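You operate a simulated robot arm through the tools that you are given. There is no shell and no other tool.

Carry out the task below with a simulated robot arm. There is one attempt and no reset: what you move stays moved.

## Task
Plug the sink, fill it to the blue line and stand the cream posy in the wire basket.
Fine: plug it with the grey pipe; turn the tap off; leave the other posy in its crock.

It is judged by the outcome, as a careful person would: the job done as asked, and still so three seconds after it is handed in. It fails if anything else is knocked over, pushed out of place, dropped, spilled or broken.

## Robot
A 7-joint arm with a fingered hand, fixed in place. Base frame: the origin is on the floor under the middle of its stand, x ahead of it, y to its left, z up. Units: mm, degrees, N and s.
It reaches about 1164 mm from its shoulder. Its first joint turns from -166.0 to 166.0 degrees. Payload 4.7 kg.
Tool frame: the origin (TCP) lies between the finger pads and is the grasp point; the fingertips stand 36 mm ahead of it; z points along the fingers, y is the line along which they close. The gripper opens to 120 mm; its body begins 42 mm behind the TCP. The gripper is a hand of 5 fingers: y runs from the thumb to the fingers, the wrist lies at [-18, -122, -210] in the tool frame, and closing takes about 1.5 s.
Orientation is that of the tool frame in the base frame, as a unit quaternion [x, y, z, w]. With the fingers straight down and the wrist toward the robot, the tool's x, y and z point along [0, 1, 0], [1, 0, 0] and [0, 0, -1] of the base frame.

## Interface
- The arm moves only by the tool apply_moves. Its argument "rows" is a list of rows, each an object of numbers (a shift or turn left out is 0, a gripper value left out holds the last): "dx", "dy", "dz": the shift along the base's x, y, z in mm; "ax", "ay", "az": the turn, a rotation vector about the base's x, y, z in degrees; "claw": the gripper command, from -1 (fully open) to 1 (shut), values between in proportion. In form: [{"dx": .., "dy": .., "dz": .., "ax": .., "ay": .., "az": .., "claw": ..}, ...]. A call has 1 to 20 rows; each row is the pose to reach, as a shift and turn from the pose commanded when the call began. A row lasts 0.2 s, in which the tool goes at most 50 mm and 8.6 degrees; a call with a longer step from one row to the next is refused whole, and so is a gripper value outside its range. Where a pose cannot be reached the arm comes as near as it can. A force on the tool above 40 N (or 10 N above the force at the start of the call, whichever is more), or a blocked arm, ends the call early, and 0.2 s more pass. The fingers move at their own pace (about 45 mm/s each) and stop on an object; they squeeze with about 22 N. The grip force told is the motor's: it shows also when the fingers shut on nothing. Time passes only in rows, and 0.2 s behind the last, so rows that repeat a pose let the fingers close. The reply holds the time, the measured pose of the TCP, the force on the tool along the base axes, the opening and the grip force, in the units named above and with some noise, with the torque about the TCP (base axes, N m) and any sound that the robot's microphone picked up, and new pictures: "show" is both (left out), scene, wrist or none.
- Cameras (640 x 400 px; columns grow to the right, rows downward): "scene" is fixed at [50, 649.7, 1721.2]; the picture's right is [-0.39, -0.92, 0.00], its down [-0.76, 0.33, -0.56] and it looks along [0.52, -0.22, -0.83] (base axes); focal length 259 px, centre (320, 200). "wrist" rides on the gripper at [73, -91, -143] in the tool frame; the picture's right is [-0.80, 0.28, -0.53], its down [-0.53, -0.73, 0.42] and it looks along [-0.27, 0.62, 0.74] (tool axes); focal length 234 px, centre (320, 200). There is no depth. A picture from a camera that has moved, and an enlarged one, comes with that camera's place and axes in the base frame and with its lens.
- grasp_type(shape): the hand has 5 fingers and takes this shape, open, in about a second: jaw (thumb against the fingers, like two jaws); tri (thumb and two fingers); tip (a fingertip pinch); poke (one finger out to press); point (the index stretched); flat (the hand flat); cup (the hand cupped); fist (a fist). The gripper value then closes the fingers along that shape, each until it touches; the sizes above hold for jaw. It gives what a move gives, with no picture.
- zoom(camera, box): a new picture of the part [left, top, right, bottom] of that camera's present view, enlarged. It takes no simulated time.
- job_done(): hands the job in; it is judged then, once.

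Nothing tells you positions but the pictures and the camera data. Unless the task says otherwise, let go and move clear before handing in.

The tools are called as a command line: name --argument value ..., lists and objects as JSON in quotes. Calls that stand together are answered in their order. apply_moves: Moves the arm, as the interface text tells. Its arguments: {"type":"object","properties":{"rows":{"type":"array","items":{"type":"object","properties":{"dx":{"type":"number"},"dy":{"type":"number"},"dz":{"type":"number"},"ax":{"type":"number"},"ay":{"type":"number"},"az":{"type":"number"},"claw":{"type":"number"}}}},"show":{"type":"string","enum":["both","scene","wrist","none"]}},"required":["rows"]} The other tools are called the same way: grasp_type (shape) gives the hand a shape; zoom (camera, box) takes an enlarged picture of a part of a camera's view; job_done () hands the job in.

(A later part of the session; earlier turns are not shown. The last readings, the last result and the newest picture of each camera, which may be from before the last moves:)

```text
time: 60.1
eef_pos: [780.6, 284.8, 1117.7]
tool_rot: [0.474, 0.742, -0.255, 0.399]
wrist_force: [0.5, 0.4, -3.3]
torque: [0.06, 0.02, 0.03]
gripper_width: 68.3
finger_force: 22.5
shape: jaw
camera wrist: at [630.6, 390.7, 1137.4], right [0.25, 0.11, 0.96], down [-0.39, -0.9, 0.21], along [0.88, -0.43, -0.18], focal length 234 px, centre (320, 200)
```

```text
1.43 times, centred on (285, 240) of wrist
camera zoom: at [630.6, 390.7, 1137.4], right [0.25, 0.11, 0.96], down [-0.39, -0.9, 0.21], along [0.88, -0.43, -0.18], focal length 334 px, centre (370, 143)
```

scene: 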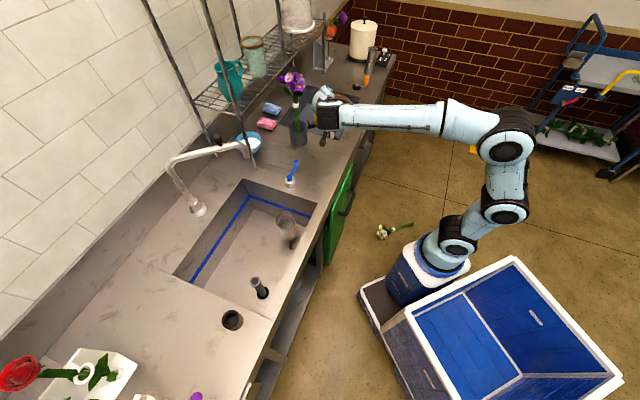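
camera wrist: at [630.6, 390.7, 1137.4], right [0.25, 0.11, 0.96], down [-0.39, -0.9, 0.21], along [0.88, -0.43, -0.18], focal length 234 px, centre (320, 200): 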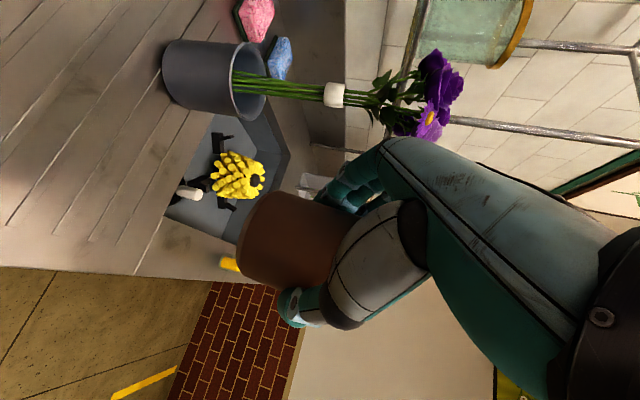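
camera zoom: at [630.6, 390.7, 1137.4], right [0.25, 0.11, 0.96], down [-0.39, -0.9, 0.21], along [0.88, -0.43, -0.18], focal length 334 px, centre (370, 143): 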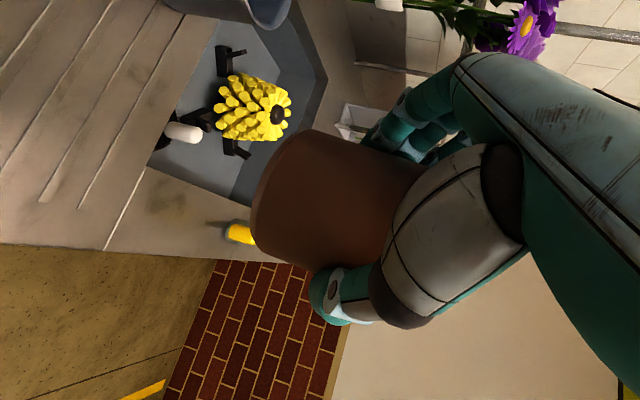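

The crock is upright in the hand. I'll lower it onto its original place at (788, 269).

apply_moves --rows '[{"dx": -1.5, "dy": 3, "dz": -30}, {"dx": -1.5, "dy": 3, "dz": -60}, {"dx": -1.5, "dy": 3, "dz": -90}, {"dx": -1.5, "dy": 3, "dz": -115}, {"dx": -1.5, "dy": 3, "dz": -135}, {"dx": -1.5, "dy": 3, "dz": -150}, {"dx": -1.5, "dy": 3, "dz": -160}, {"dx": -1.5, "dy": 3, "dz": -160}]' --show "wrist"

zoom --camera "wrist" --box '[100, 100, 370, 350]'

zoom --camera "scene" --box '[270, 70, 390, 180]'

```text
time: 61.9
eef_pos: [779.3, 289.1, 959.9]
tool_rot: [0.475, 0.743, -0.254, 0.398]
wrist_force: [-0.4, 0.2, -3.6]
torque: [0.06, 0.06, 0.0]
gripper_width: 68.5
finger_force: 22.0
shape: jaw
camera wrist: at [628.8, 394.7, 978.3], right [0.26, 0.11, 0.96], down [-0.39, -0.9, 0.21], along [0.88, -0.43, -0.19], focal length 234 px, centre (320, 200)
```

wrist: 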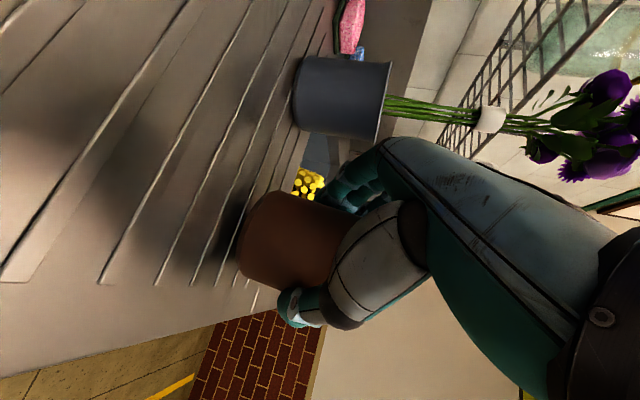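

```text
1.60 times, centred on (235, 225) of wrist
camera zoom: at [628.8, 394.7, 978.3], right [0.26, 0.11, 0.96], down [-0.39, -0.9, 0.21], along [0.88, -0.43, -0.19], focal length 375 px, centre (456, 160)
```

zoom: 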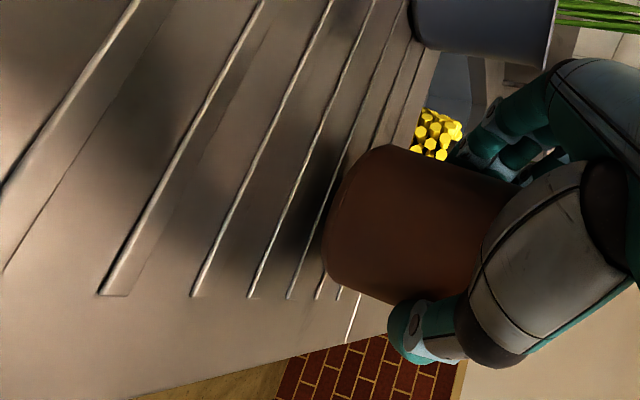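

```text
3.64 times, centred on (330, 125) of scene
camera zoom: at [50.0, 649.7, 1721.2], right [-0.39, -0.92, 0.0], down [-0.76, 0.33, -0.56], along [0.52, -0.22, -0.83], focal length 941 px, centre (284, 473)
```

zoom: 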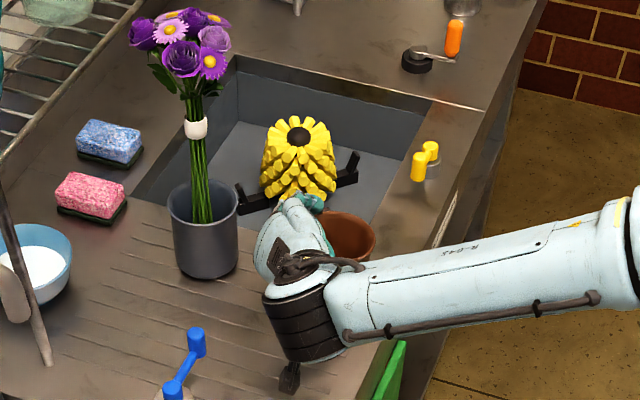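

apply_moves --rows '[{"dz": -3}, {"dz": -6}, {"dz": -9}, {"dz": -11}, {"dz": -13}, {"dz": -13}]' --show "none"

zoom --camera "wrist" --box '[160, 150, 360, 330]'

zoom --camera "scene" --box '[305, 100, 365, 160]'

```text
time: 63.3
eef_pos: [779.9, 289.0, 946.5]
tool_rot: [0.473, 0.743, -0.253, 0.4]
wrist_force: [-0.2, 4.2, 7.9]
torque: [-0.32, -0.09, 0.07]
gripper_width: 68.4
finger_force: 21.8
shape: jaw
```

```text
2.22 times, centred on (260, 240) of wrist
camera zoom: at [628.9, 394.5, 965.1], right [0.25, 0.11, 0.96], down [-0.39, -0.9, 0.21], along [0.88, -0.43, -0.18], focal length 520 px, centre (453, 111)
```

zoom: 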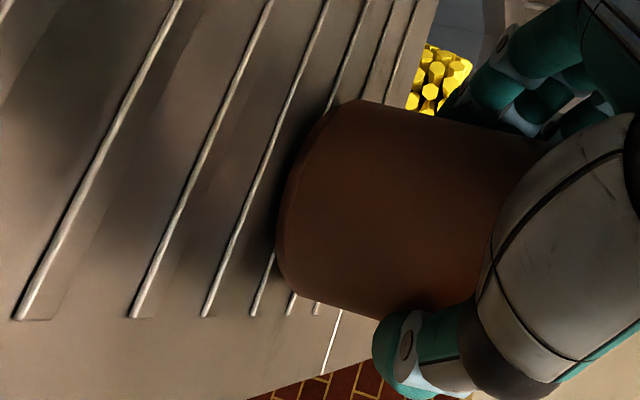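

```text
6.67 times, centred on (335, 130) of scene
camera zoom: at [50.0, 649.7, 1721.2], right [-0.39, -0.92, 0.0], down [-0.76, 0.33, -0.56], along [0.52, -0.22, -0.83], focal length 1725 px, centre (220, 667)
```

zoom: 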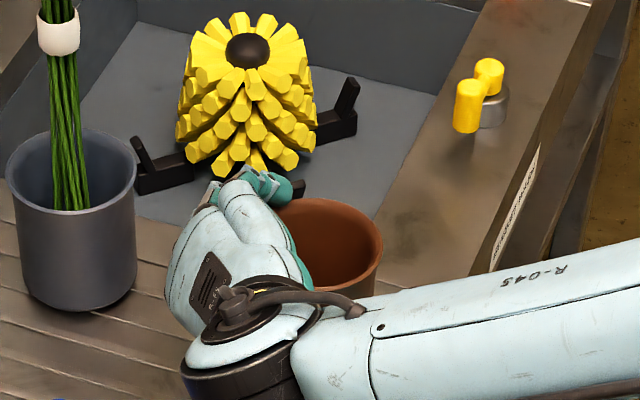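

It has touched down. Opening the fingers slowly.

apply_moves --rows '[{"claw": 0.2}, {"claw": 0}, {"claw": -0.2}, {"claw": -0.3}, {"claw": -0.45}, {"claw": -0.6}, {"claw": -0.8}, {"claw": -1}, {"claw": -1}, {"claw": -1}]' --show "none"

zoom --camera "wrist" --box '[160, 150, 360, 330]'

zoom --camera "scene" --box '[305, 100, 365, 160]'

```text
time: 65.5
eef_pos: [779.9, 288.1, 945.2]
tool_rot: [0.474, 0.742, -0.254, 0.4]
wrist_force: [0.1, 0.5, 0.8]
torque: [0.01, -0.01, -0.01]
gripper_width: 119.8
finger_force: 0.0
shape: jaw
```

```text
2.22 times, centred on (260, 240) of wrist
camera zoom: at [629.1, 394.2, 964.6], right [0.26, 0.11, 0.96], down [-0.39, -0.9, 0.21], along [0.88, -0.43, -0.18], focal length 520 px, centre (453, 111)
```

zoom: 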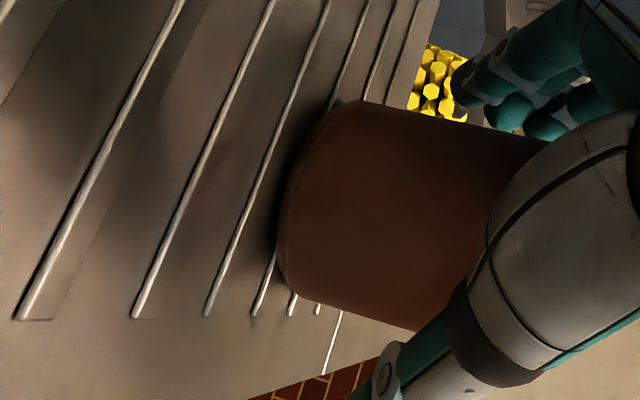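

```text
6.67 times, centred on (335, 130) of scene
camera zoom: at [50.0, 649.7, 1721.2], right [-0.39, -0.92, 0.0], down [-0.76, 0.33, -0.56], along [0.52, -0.22, -0.83], focal length 1725 px, centre (220, 667)
```

zoom: 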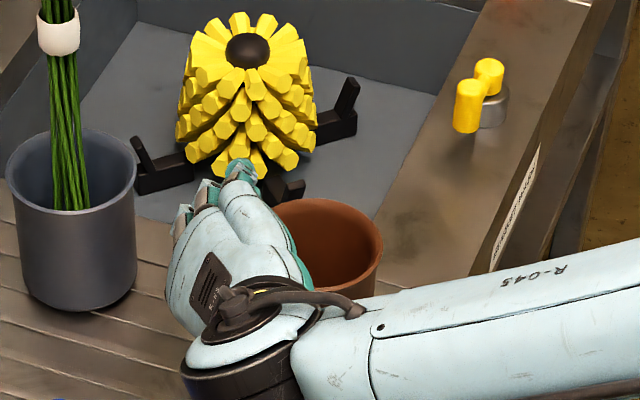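

The crock is standing again. I'll back straight out along the fingers, then rise.

apply_moves --rows '[{"dx": -5.3, "dy": 11.3, "dz": 8.3}, {"dx": -12.4, "dy": 26.5, "dz": 19.3}, {"dx": -21.2, "dy": 45.4, "dz": 33}, {"dx": -31.8, "dy": 68, "dz": 49.6}, {"dx": -42.4, "dy": 90.7, "dz": 66}, {"dx": -53, "dy": 113, "dz": 82.6}, {"dx": -63.5, "dy": 136, "dz": 110}, {"dx": -63.5, "dy": 136, "dz": 150}, {"dx": -63.5, "dy": 136, "dz": 190}, {"dx": -63.5, "dy": 136, "dz": 230}, {"dx": -63.5, "dy": 136, "dz": 230}]' --show "both"

zoom --camera "scene" --box '[270, 70, 390, 180]'

```text
time: 67.9
eef_pos: [716.2, 426.8, 1176.7]
tool_rot: [0.474, 0.743, -0.255, 0.398]
wrist_force: [-1.2, -0.2, 0.6]
torque: [0.03, -0.01, 0.01]
gripper_width: 119.4
finger_force: 0.0
shape: jaw
camera wrist: at [565.7, 531.5, 1195.4], right [0.26, 0.11, 0.96], down [-0.39, -0.9, 0.21], along [0.88, -0.43, -0.19], focal length 234 px, centre (320, 200)
```

scene: 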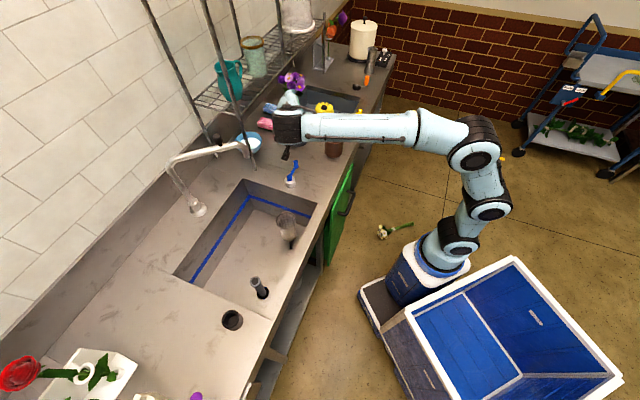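
wrist: 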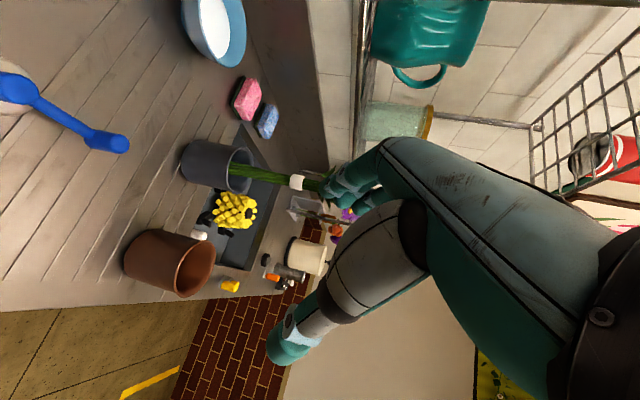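

```text
3.64 times, centred on (330, 125) of scene
camera zoom: at [50.0, 649.7, 1721.2], right [-0.39, -0.92, 0.0], down [-0.76, 0.33, -0.56], along [0.52, -0.22, -0.83], focal length 941 px, centre (284, 473)
```

zoom: 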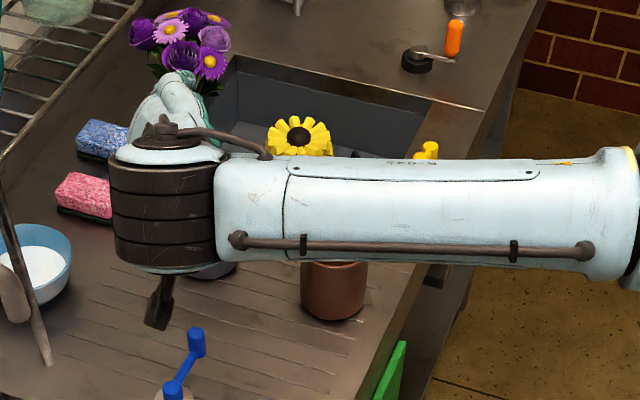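

The crock is back upright on its spot. Now for the posy on the floor: I'll back away from the counter and point the hand down.

apply_moves --rows '[{"dx": -20, "dy": -20, "dz": 10, "ax": 6.4, "ay": 3.0}, {"dx": -45, "dy": -40, "dz": 15, "ax": 12.8, "ay": 6.0}, {"dx": -75, "dy": -65, "dz": 15, "ax": 19.2, "ay": 9.0}, {"dx": -105, "dy": -95, "dz": 10, "ax": 25.6, "ay": 11.9}, {"dx": -130, "dy": -130, "dz": 5, "ax": 32.1, "ay": 14.9}, {"dx": -145, "dy": -170, "ax": 38.5, "ay": 17.9}, {"dx": -155, "dy": -210, "dz": -10, "ax": 44.9, "ay": 20.9}, {"dx": -160, "dy": -250, "dz": -20, "ax": 51.3, "ay": 23.9}, {"dx": -160, "dy": -280, "dz": -30, "ax": 51.3, "ay": 23.9}, {"dx": -160, "dy": -280, "dz": -30, "ax": 51.3, "ay": 23.9}]' --show "both"

```text
time: 70.1
eef_pos: [558.8, 144.5, 1143.9]
tool_rot: [0.538, 0.843, 0.001, -0.001]
wrist_force: [-0.1, -0.2, -0.6]
torque: [-0.01, 0.0, 0.02]
gripper_width: 119.8
finger_force: 0.1
shape: jaw
camera wrist: at [444.7, 171.3, 1287.4], right [0.59, -0.61, 0.52], down [-0.44, -0.79, -0.43], along [0.67, 0.02, -0.74], focal length 234 px, centre (320, 200)
```

scene: 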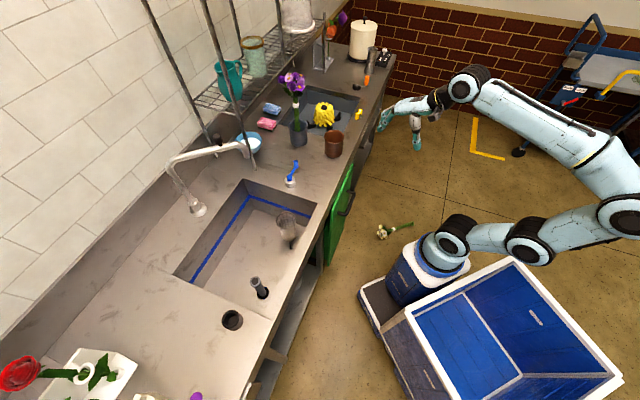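
wrist: 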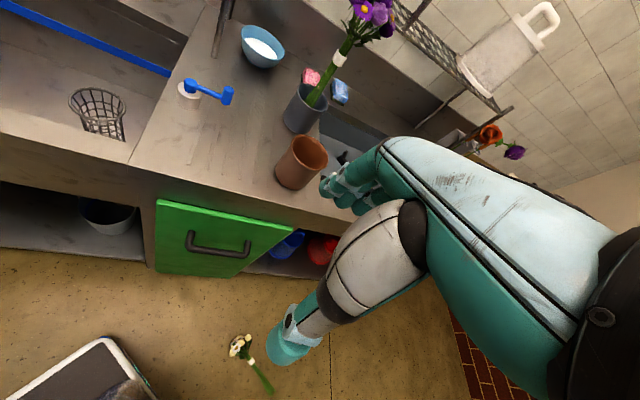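

zoom --camera "wrist" --box '[200, 310, 312, 400]'

zoom --camera "scene" --box '[365, 205, 425, 245]'

zoom --camera "scene" --box '[310, 75, 360, 165]'

```text
4.44 times, centred on (256, 355) of wrist
camera zoom: at [444.7, 171.3, 1287.4], right [0.59, -0.61, 0.52], down [-0.44, -0.79, -0.43], along [0.67, 0.02, -0.74], focal length 1041 px, centre (604, -489)
```

zoom: 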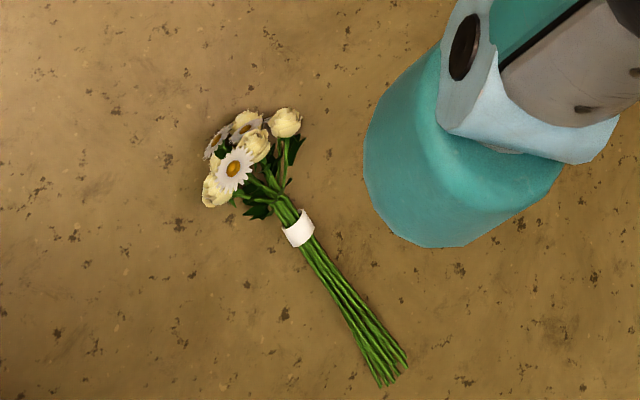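

```text
10.00 times, centred on (395, 225) of scene
camera zoom: at [50.0, 649.7, 1721.2], right [-0.39, -0.92, 0.0], down [-0.76, 0.33, -0.56], along [0.52, -0.22, -0.83], focal length 2587 px, centre (-430, -50)
```

zoom: 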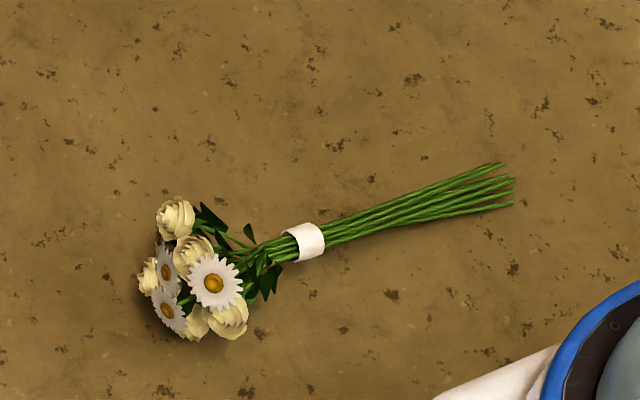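

```text
4.44 times, centred on (335, 120) of scene
camera zoom: at [50.0, 649.7, 1721.2], right [-0.39, -0.92, 0.0], down [-0.76, 0.33, -0.56], along [0.52, -0.22, -0.83], focal length 1150 px, centre (253, 556)
```

zoom: 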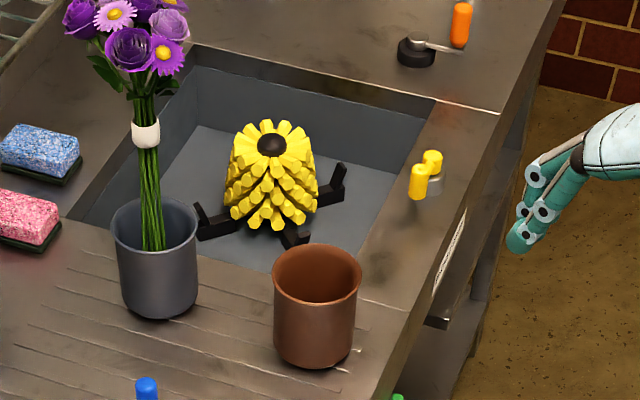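

The crock is back within about 5 mm of where it was, and the posy lies along y on the floor with its band near (652, −193). I'll go down toward it.

apply_moves --rows '[{"dx": 6, "dy": -25, "dz": -30, "az": -6.5}, {"dx": 12, "dy": -50, "dz": -60, "az": -13}, {"dx": 18, "dy": -75, "dz": -95, "az": -19.5}, {"dx": 25, "dy": -100, "dz": -130, "az": -26}, {"dx": 32, "dy": -125, "dz": -165, "az": -26}, {"dx": 40, "dy": -150, "dz": -200, "az": -26}, {"dx": 48, "dy": -175, "dz": -235, "az": -26}, {"dx": 55, "dy": -200, "dz": -270, "az": -26}, {"dx": 60, "dy": -225, "dz": -305, "az": -26}, {"dx": 65, "dy": -250, "dz": -340, "az": -26}, {"dx": 70, "dy": -270, "dz": -380, "az": -26}, {"dx": 76, "dy": -290, "dz": -420, "az": -26}, {"dx": 81, "dy": -300, "dz": -460, "az": -26}, {"dx": 81, "dy": -300, "dz": -460, "az": -26}]' --show "both"

```text
time: 73.1
eef_pos: [636.3, -157.8, 684.5]
tool_rot: [0.714, 0.7, 0.001, -0.001]
wrist_force: [-0.3, 0.0, 0.1]
torque: [-0.01, -0.03, 0.0]
gripper_width: 119.6
finger_force: 0.0
shape: jaw
camera wrist: at [545.6, -83.8, 829.1], right [0.26, -0.81, 0.52], down [-0.74, -0.52, -0.43], along [0.62, -0.28, -0.74], focal length 234 px, centre (320, 200)
```

scene: 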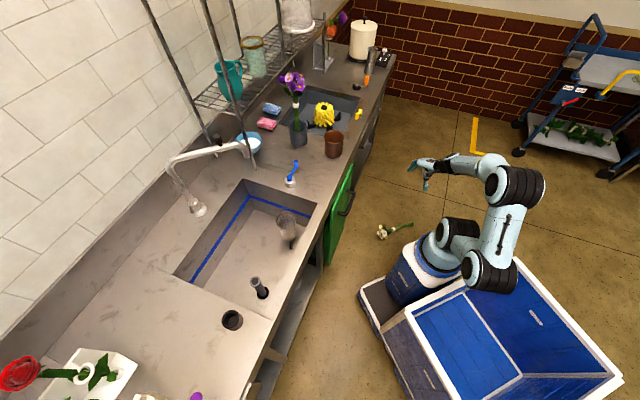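
wrist: 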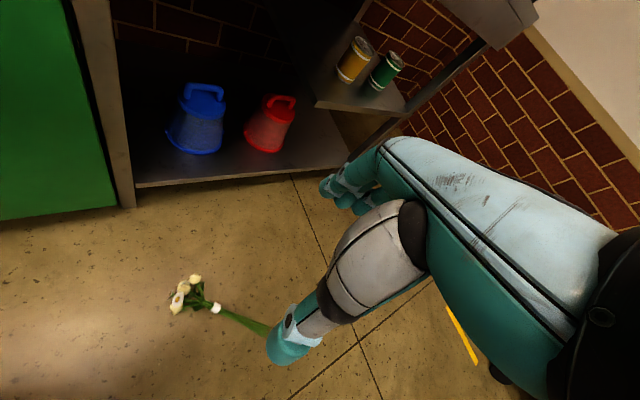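

apply_moves --rows '[{"dx": 4, "dy": -14, "dz": -45, "ax": -8, "ay": 0.1}, {"dx": 8, "dy": -28, "dz": -90, "ax": -16, "ay": 0.3}, {"dx": 12, "dy": -42, "dz": -135, "ax": -24, "ay": 0.4}, {"dx": 16, "dy": -56, "dz": -180, "ax": -32, "ay": 0.6}, {"dx": 20, "dy": -68, "dz": -225, "ax": -32, "ay": 0.6}, {"dx": 20, "dy": -68, "dz": -270, "ax": -32, "ay": 0.6}, {"dx": 20, "dy": -68, "dz": -315, "ax": -32, "ay": 0.6}, {"dx": 20, "dy": -68, "dz": -360, "ax": -32, "ay": 0.6}, {"dx": 20, "dy": -68, "dz": -405, "ax": -32, "ay": 0.6}, {"dx": 20, "dy": -68, "dz": -450, "ax": -32, "ay": 0.6}, {"dx": 20, "dy": -68, "dz": -480, "ax": -32, "ay": 0.6}, {"dx": 20, "dy": -68, "dz": -480, "ax": -32, "ay": 0.6}]' --show "both"

zoom --camera "wrist" --box '[100, 100, 420, 400]'

zoom --camera "scene" --box '[360, 170, 480, 250]'

```text
time: 75.0
eef_pos: [763.3, -342.0, 485.6]
tool_rot: [0.659, 0.699, -0.267, 0.077]
wrist_force: [1.1, -1.3, 1.3]
torque: [0.07, 0.05, -0.03]
gripper_width: 120.0
finger_force: 0.1
shape: jaw
out of reach, approached as far as the arm can: row 2, 3, 4, 5, 6, 7, 8
stopped in row 9: the force on the tool passed its limit at 48 N (the readings are from after the stop); the commanded pose is now the measured one
camera wrist: at [701.3, -209.9, 598.6], right [0.49, -0.46, 0.74], down [-0.74, -0.66, 0.08], along [0.45, -0.59, -0.67], focal length 234 px, centre (320, 200)
```

scene: 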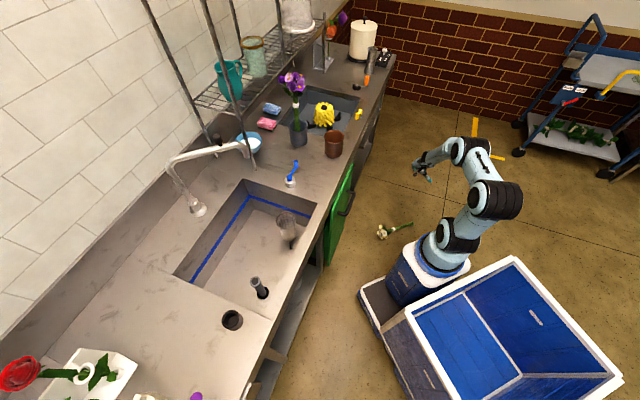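
wrist: 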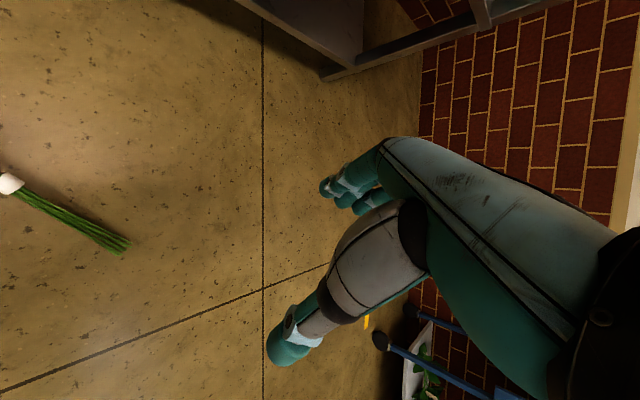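

```text
1.33 times, centred on (260, 250) of wrist
camera zoom: at [701.3, -209.9, 598.6], right [0.49, -0.46, 0.74], down [-0.74, -0.66, 0.08], along [0.45, -0.59, -0.67], focal length 312 px, centre (400, 133)
```

zoom: 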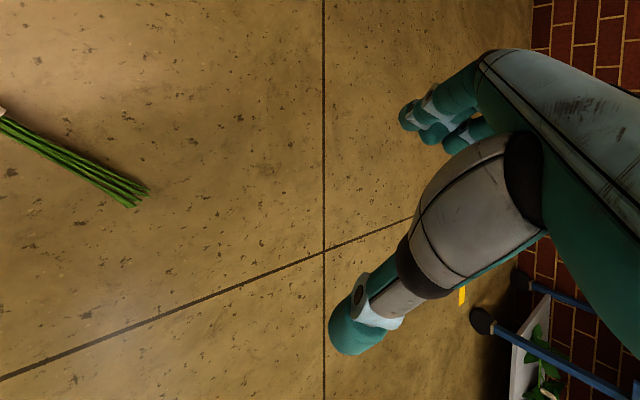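

```text
5.00 times, centred on (420, 210) of scene
camera zoom: at [50.0, 649.7, 1721.2], right [-0.39, -0.92, 0.0], down [-0.76, 0.33, -0.56], along [0.52, -0.22, -0.83], focal length 1293 px, centre (-180, 150)
```

zoom: 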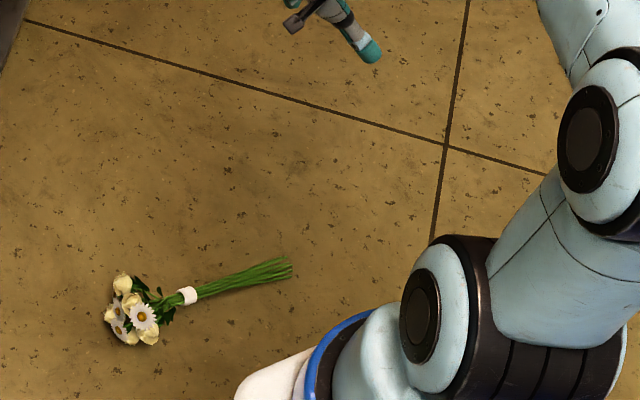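

The arm couldn't get into that tilted low pose and stopped against something. I'll back up to a comfortable pose and work out what is reachable near the floor.

apply_moves --rows '[{"dz": 30, "ax": 5.7, "ay": -3}, {"dz": 60, "dx": -15, "dy": 20, "ax": 11.5, "ay": -6}, {"dz": 90, "dx": -30, "dy": 40, "ax": 17.2, "ay": -9}, {"dz": 120, "dx": -45, "dy": 60, "ax": 23, "ay": -12}, {"dz": 150, "dx": -60, "dy": 80, "ax": 28.7, "ay": -14.8}, {"dz": 150, "dx": -60, "dy": 80, "ax": 28.7, "ay": -14.8}]' --show "both"

```text
time: 76.4
eef_pos: [699.3, -255.9, 627.6]
tool_rot: [0.682, 0.731, 0.001, -0.004]
wrist_force: [0.9, 0.7, 1.2]
torque: [-0.03, 0.01, 0.0]
gripper_width: 120.1
finger_force: 0.1
shape: jaw
camera wrist: at [602.9, -191.9, 772.9], right [0.34, -0.79, 0.52], down [-0.7, -0.58, -0.42], along [0.63, -0.22, -0.74], focal length 234 px, centre (320, 200)
```

scene: 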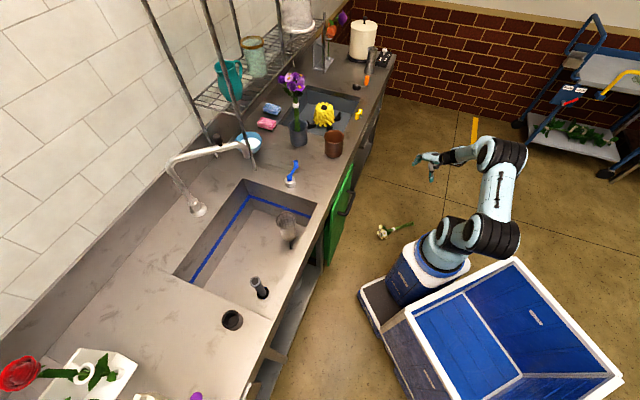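
wrist: 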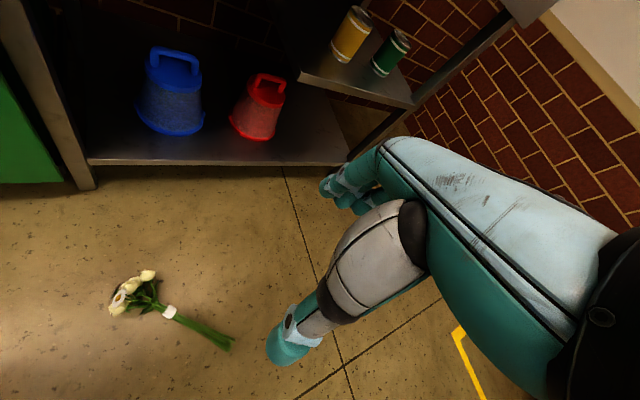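

apply_moves --rows '[{"dz": -30}, {"dz": -60}, {"dz": -90}, {"dz": -120}, {"dz": -150}, {"dz": -180}, {"dz": -180}]' --show "scene"

```text
time: 78.0
eef_pos: [699.5, -256.9, 447.3]
tool_rot: [0.682, 0.731, 0.0, -0.003]
wrist_force: [0.6, 0.1, 0.5]
torque: [-0.01, -0.03, -0.05]
gripper_width: 120.2
finger_force: 0.2
shape: jaw
```

scene: 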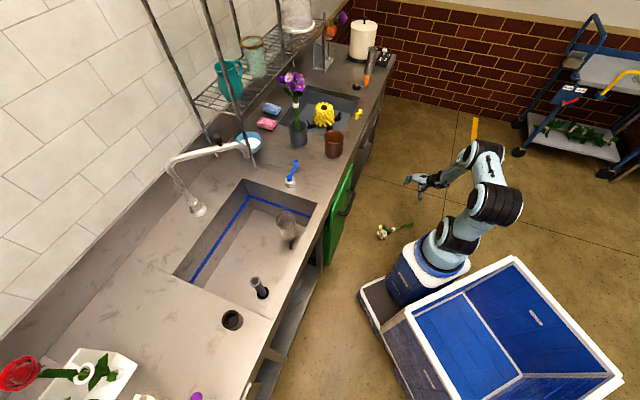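

apply_moves --rows '[{"dz": -30}, {"dz": -60}, {"dz": -90}, {"dz": -120}, {"dz": -150}, {"dz": -180}, {"dz": -210}, {"dz": -210}]' --show "both"

```text
time: 79.8
eef_pos: [699.5, -256.4, 237.3]
tool_rot: [0.682, 0.731, 0.0, -0.004]
wrist_force: [-0.3, 0.3, 0.7]
torque: [-0.03, 0.01, -0.03]
gripper_width: 119.9
finger_force: 0.0
shape: jaw
camera wrist: at [603.1, -191.9, 382.8], right [0.34, -0.79, 0.52], down [-0.7, -0.58, -0.42], along [0.63, -0.22, -0.74], focal length 234 px, centre (320, 200)
```

scene: 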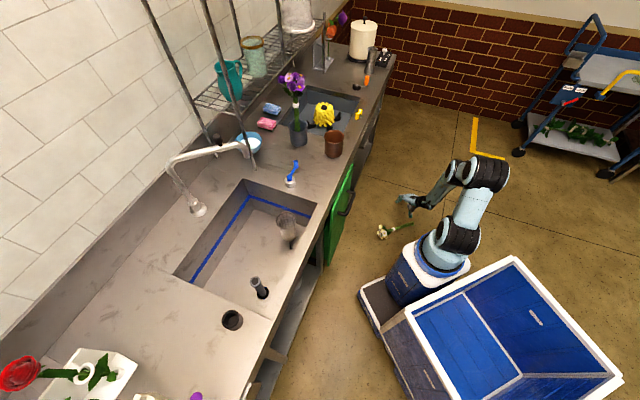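
wrist: 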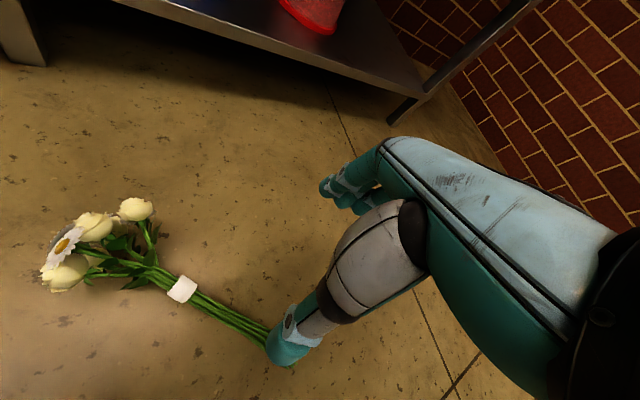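

Straight down is reachable. The posy lies along y at x≈650 with its band at y≈−185. I'll line up over the stems just behind the band and look again.

apply_moves --rows '[{"dx": -15, "dy": 15, "az": -1}, {"dx": -30, "dy": 35, "az": -2}, {"dx": -49, "dy": 53, "az": -3}, {"dx": -49, "dy": 53, "dz": -40, "az": -3}, {"dx": -49, "dy": 53, "dz": -80, "az": -3}, {"dx": -49, "dy": 53, "dz": -110, "az": -3}, {"dx": -49, "dy": 53, "dz": -110, "az": -3}]' --show "both"

zoom --camera "wrist" --box '[100, 150, 400, 400]'

zoom --camera "scene" --box '[365, 180, 445, 245]'

```text
time: 81.4
eef_pos: [655.5, -208.9, 127.0]
tool_rot: [0.7, 0.714, 0.003, -0.009]
wrist_force: [0.7, 0.1, -1.1]
torque: [0.0, 0.01, 0.02]
gripper_width: 120.0
finger_force: 0.0
shape: jaw
out of reach, approached as far as the arm can: row 3, 4, 5, 6, 7
camera wrist: at [563.8, -140.9, 272.7], right [0.3, -0.81, 0.51], down [-0.73, -0.54, -0.43], along [0.62, -0.24, -0.75], focal length 234 px, centre (320, 200)
```

scene: 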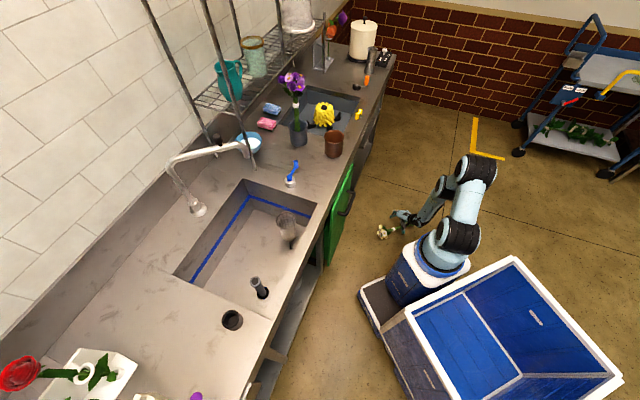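
wrist: 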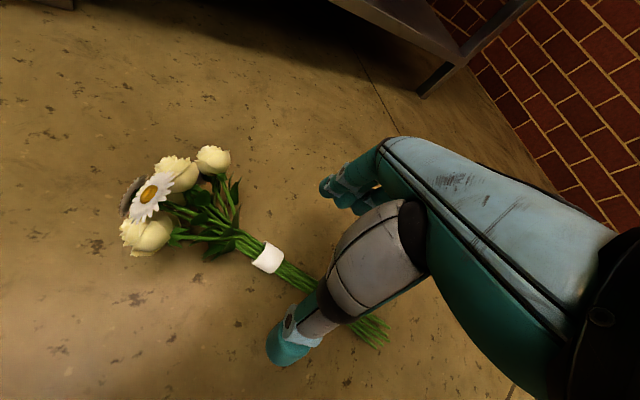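

```text
1.60 times, centred on (250, 275) of wrist
camera zoom: at [563.8, -140.9, 272.7], right [0.3, -0.81, 0.51], down [-0.73, -0.54, -0.43], along [0.62, -0.24, -0.75], focal length 375 px, centre (432, 80)
```

zoom: 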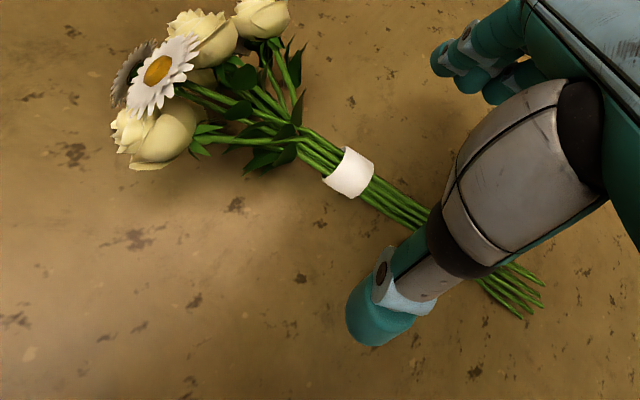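

```text
6.15 times, centred on (405, 212) of scene
camera zoom: at [50.0, 649.7, 1721.2], right [-0.39, -0.92, 0.0], down [-0.76, 0.33, -0.56], along [0.52, -0.22, -0.83], focal length 1592 px, centre (-203, 123)
```

zoom: 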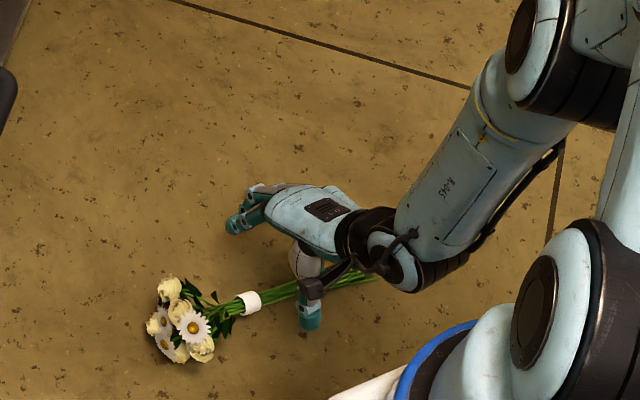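

The stem passes right under the grasp point, about 18 mm behind the band. Descending to floor level.

apply_moves --rows '[{"dx": 6, "dy": -6, "dz": -15}, {"dx": 6, "dy": -6, "dz": -35}, {"dx": 6, "dy": -6, "dz": -55}, {"dx": 6, "dy": -6, "dz": -70}, {"dx": 6, "dy": -6, "dz": -80}, {"dx": 6, "dy": -6, "dz": -80}]' --show "both"

zoom --camera "wrist" --box '[100, 150, 400, 400]'

zoom --camera "scene" --box '[365, 180, 445, 245]'

```text
time: 82.8
eef_pos: [661.3, -215.9, 46.3]
tool_rot: [0.702, 0.713, 0.0, -0.003]
wrist_force: [0.4, -0.7, 0.2]
torque: [0.0, -0.03, -0.02]
gripper_width: 119.9
finger_force: 0.1
shape: jaw
camera wrist: at [570.4, -145.5, 191.3], right [0.3, -0.8, 0.52], down [-0.73, -0.54, -0.42], along [0.62, -0.25, -0.74], focal length 234 px, centre (320, 200)
```

scene: 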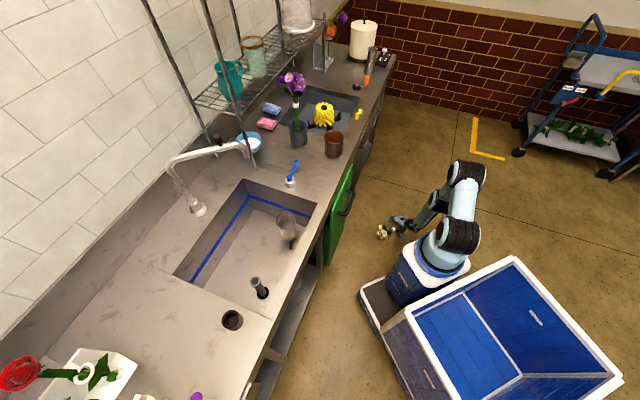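
wrist: 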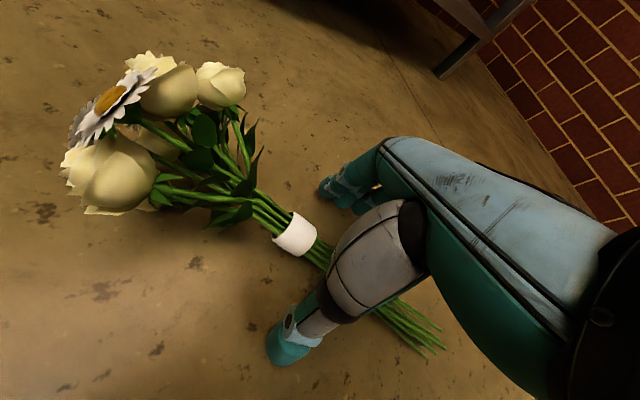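

```text
1.60 times, centred on (250, 275) of wrist
camera zoom: at [570.4, -145.5, 191.3], right [0.3, -0.8, 0.52], down [-0.73, -0.54, -0.42], along [0.62, -0.25, -0.74], focal length 375 px, centre (432, 80)
```

zoom: 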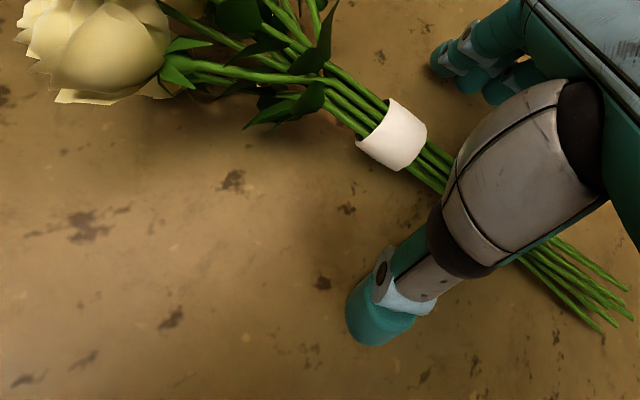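

```text
6.15 times, centred on (405, 212) of scene
camera zoom: at [50.0, 649.7, 1721.2], right [-0.39, -0.92, 0.0], down [-0.76, 0.33, -0.56], along [0.52, -0.22, -0.83], focal length 1592 px, centre (-203, 123)
```

zoom: 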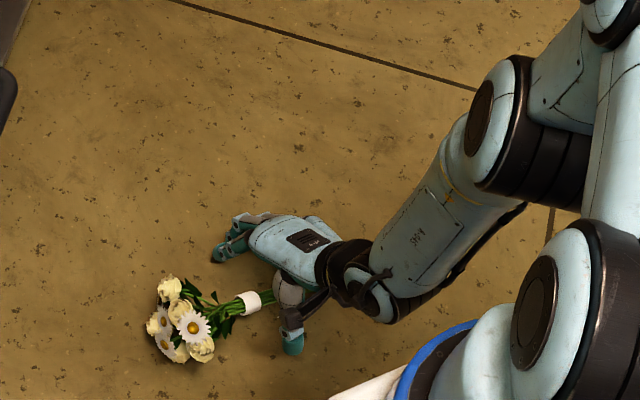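

Thumb and fingers straddle the stems. Closing.

apply_moves --rows '[{"claw": -0.5}, {"claw": 0}, {"claw": 0.5}, {"claw": 1}, {"claw": 1}, {"claw": 1}, {"claw": 1}, {"claw": 1}, {"claw": 1}, {"claw": 1}]' --show "wrist"

zoom --camera "wrist" --box '[200, 150, 440, 350]'

```text
time: 85.0
eef_pos: [661.6, -213.9, 45.6]
tool_rot: [0.701, 0.713, -0.001, -0.005]
wrist_force: [-0.7, -0.1, -0.1]
torque: [-0.02, 0.05, 0.02]
gripper_width: 7.3
finger_force: 21.9
shape: jaw
camera wrist: at [570.2, -145.4, 191.3], right [0.3, -0.8, 0.52], down [-0.73, -0.54, -0.42], along [0.62, -0.25, -0.74], focal length 234 px, centre (320, 200)
```

wrist: 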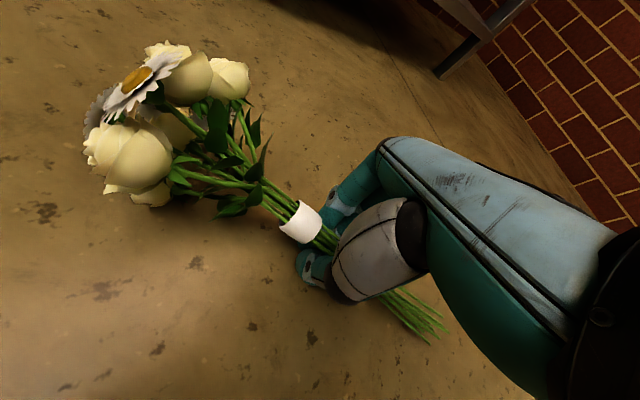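

```text
2.00 times, centred on (320, 250) of wrist
camera zoom: at [570.2, -145.4, 191.3], right [0.3, -0.8, 0.52], down [-0.73, -0.54, -0.42], along [0.62, -0.25, -0.74], focal length 468 px, centre (320, 100)
```

zoom: 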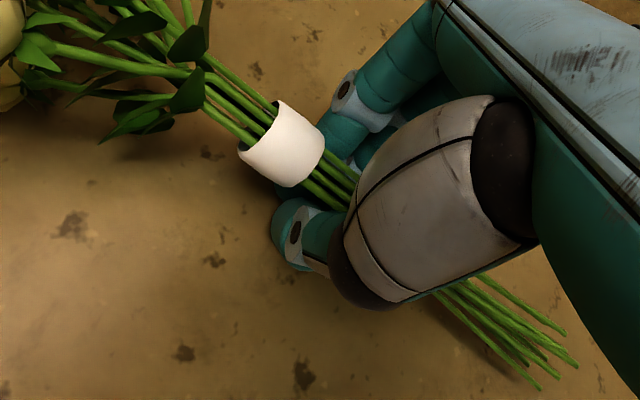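

It's gripping the stems firmly. I'll lift slowly and check that it stays put in the hand.

apply_moves --rows '[{"dz": 10, "claw": 1}, {"dz": 25}, {"dz": 45}, {"dz": 75}, {"dz": 110}, {"dz": 150}, {"dz": 190}, {"dz": 230}, {"dz": 230}]' --show "both"

```text
time: 87.0
eef_pos: [660.0, -215.2, 276.6]
tool_rot: [0.701, 0.713, 0.001, -0.005]
wrist_force: [0.1, 0.4, -2.1]
torque: [-0.08, -0.03, 0.05]
gripper_width: 6.6
finger_force: 21.3
shape: jaw
camera wrist: at [569.4, -144.8, 421.6], right [0.3, -0.8, 0.52], down [-0.73, -0.54, -0.42], along [0.62, -0.25, -0.74], focal length 234 px, centre (320, 200)
```

scene: 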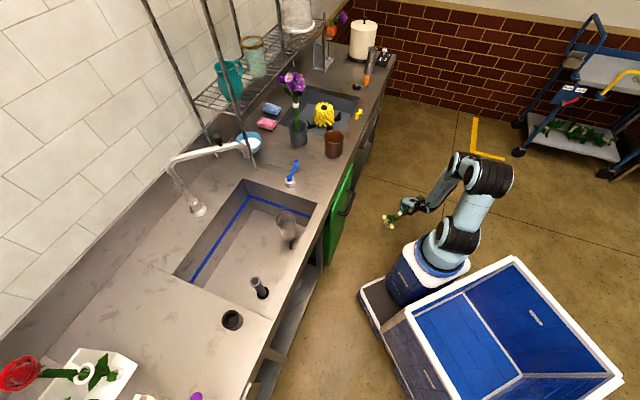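
wrist: 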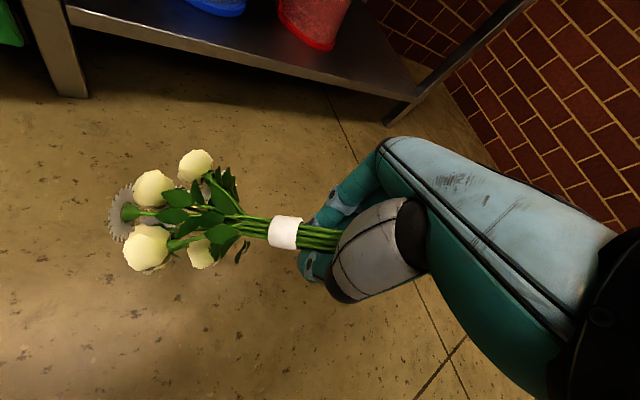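

The posy is in hand, with the flowers sagging about 24°. I'll raise it high, then carry it over the sink's left end, where I can lever it to a better angle in my grip.

apply_moves --rows '[{"dz": 45}, {"dz": 90}, {"dz": 135}, {"dz": 180}, {"dz": 225}, {"dz": 270}, {"dz": 315}, {"dz": 360}, {"dz": 405}, {"dz": 450}, {"dz": 495}, {"dz": 540}, {"dz": 585}, {"dz": 630}, {"dz": 675}, {"dz": 720}, {"dz": 765}, {"dz": 810}, {"dz": 845}, {"dz": 845}]' --show "both"

```text
time: 91.2
eef_pos: [661.4, -213.0, 1122.4]
tool_rot: [0.701, 0.713, -0.001, -0.004]
wrist_force: [0.3, -0.1, -3.3]
torque: [-0.12, -0.01, 0.0]
gripper_width: 6.5
finger_force: 22.0
shape: jaw
camera wrist: at [569.7, -143.5, 1267.3], right [0.3, -0.8, 0.52], down [-0.73, -0.54, -0.42], along [0.62, -0.25, -0.74], focal length 234 px, centre (320, 200)
```

scene: 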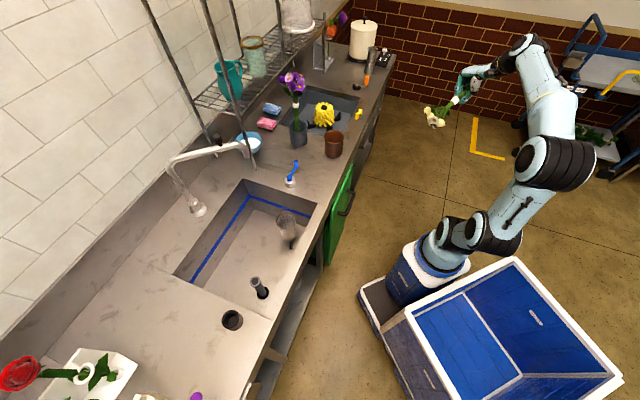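
wrist: 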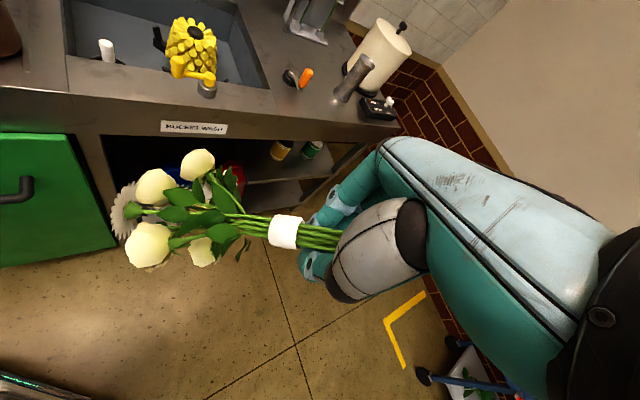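

apply_moves --rows '[{"dx": -4, "dy": 43, "dz": 4, "az": 2.5}, {"dx": -8, "dy": 86, "dz": 8, "az": 5}, {"dx": -12, "dy": 129, "dz": 12, "az": 7.5}, {"dx": -16, "dy": 172, "dz": 16, "az": 10}, {"dx": -21, "dy": 215, "dz": 20, "az": 12.5}, {"dx": -30, "dy": 258, "dz": 24, "az": 15}, {"dx": -40, "dy": 301, "dz": 28, "az": 17.5}, {"dx": -50, "dy": 344, "dz": 32, "az": 20}, {"dx": -62, "dy": 387, "dz": 36, "az": 22.5}, {"dx": -76, "dy": 430, "dz": 40, "az": 25}, {"dx": -91, "dy": 473, "dz": 44, "az": 27.5}, {"dx": -106, "dy": 516, "dz": 48, "az": 30}, {"dx": -123, "dy": 559, "dz": 50, "az": 32.5}, {"dx": -140, "dy": 602, "dz": 50, "az": 35}, {"dx": -158, "dy": 645, "dz": 50, "az": 37.5}, {"dx": -173, "dy": 688, "dz": 50, "az": 40}, {"dx": -187, "dy": 731, "dz": 50, "az": 42.5}, {"dx": -200, "dy": 774, "dz": 50, "az": 45}, {"dx": -200, "dy": 774, "dz": 50, "az": 45}]' --show "both"

```text
time: 95.2
eef_pos: [458.3, 561.8, 1170.5]
tool_rot: [0.375, 0.927, -0.003, -0.004]
wrist_force: [-0.9, -0.4, -2.4]
torque: [-0.08, -0.11, 0.01]
gripper_width: 6.3
finger_force: 21.8
shape: jaw
camera wrist: at [344.1, 545.7, 1314.2], right [0.78, -0.36, 0.52], down [-0.13, -0.9, -0.42], along [0.62, 0.26, -0.74], focal length 234 px, centre (320, 200)
```

scene: 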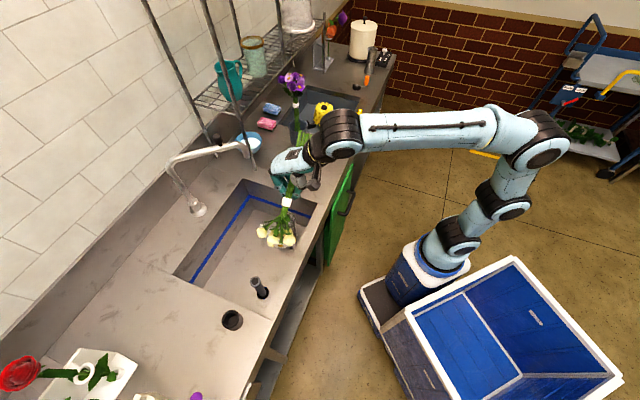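
wrist: 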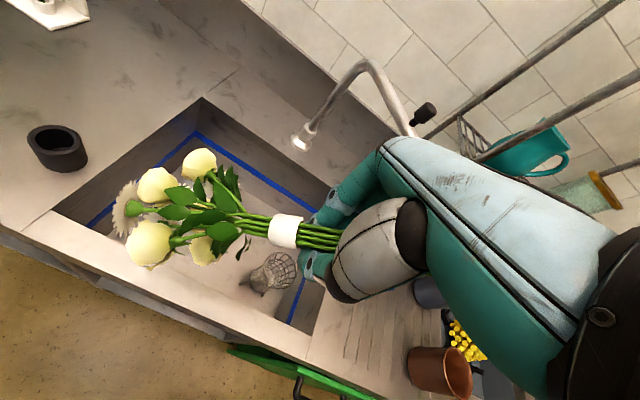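

The posy is steady in the grip. I'll move over the left end of the sink and lower so the bouquet rests on the left edge, which will swivel it upward in my hand.

apply_moves --rows '[{"dx": 1, "dy": 45, "dz": -10}, {"dx": 3, "dy": 90, "dz": -25}, {"dx": 5, "dy": 135, "dz": -45}, {"dx": 6, "dy": 175, "dz": -65}, {"dx": 7, "dy": 215, "dz": -90}, {"dx": 8, "dy": 255, "dz": -115}, {"dx": 10, "dy": 290, "dz": -140}, {"dx": 10, "dy": 296, "dz": -170}, {"dx": 10, "dy": 296, "dz": -170}]' --show "both"

zoom --camera "wrist" --box '[60, 120, 400, 340]'

zoom --camera "scene" --box '[150, 190, 310, 310]'

```text
time: 97.2
eef_pos: [471.2, 855.5, 1002.4]
tool_rot: [0.375, 0.927, -0.002, -0.004]
wrist_force: [-0.1, 0.4, -2.9]
torque: [-0.07, -0.09, 0.02]
gripper_width: 6.7
finger_force: 22.0
shape: jaw
camera wrist: at [355.2, 840.1, 1147.0], right [0.78, -0.36, 0.52], down [-0.13, -0.9, -0.42], along [0.62, 0.26, -0.74], focal length 234 px, centre (320, 200)
```

scene: 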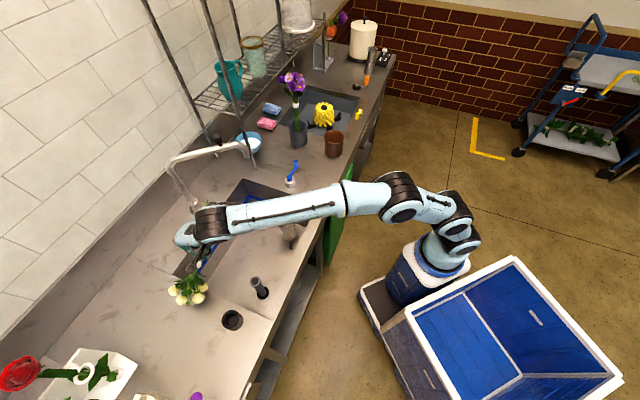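
wrist: 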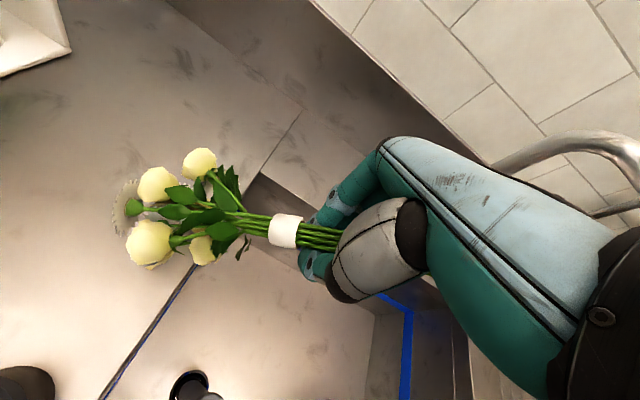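

```text
1.82 times, centred on (230, 230) of wrist
camera zoom: at [355.2, 840.1, 1147.0], right [0.78, -0.36, 0.52], down [-0.13, -0.9, -0.42], along [0.62, 0.26, -0.74], focal length 426 px, centre (484, 146)
```

zoom: 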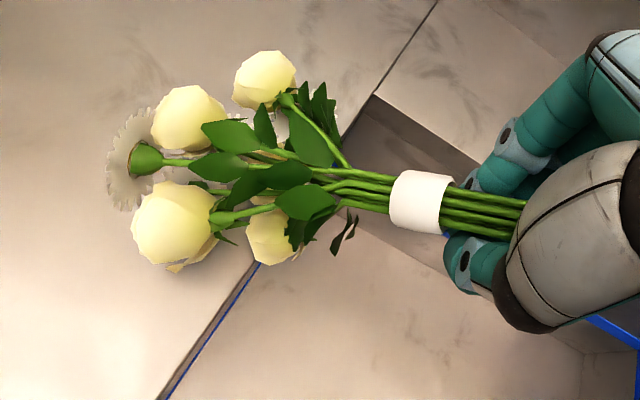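

```text
3.33 times, centred on (230, 250) of scene
camera zoom: at [50.0, 649.7, 1721.2], right [-0.39, -0.92, 0.0], down [-0.76, 0.33, -0.56], along [0.52, -0.22, -0.83], focal length 862 px, centre (620, 33)
```

zoom: 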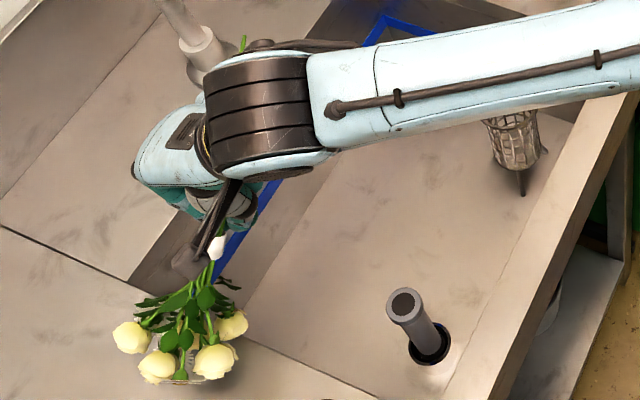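

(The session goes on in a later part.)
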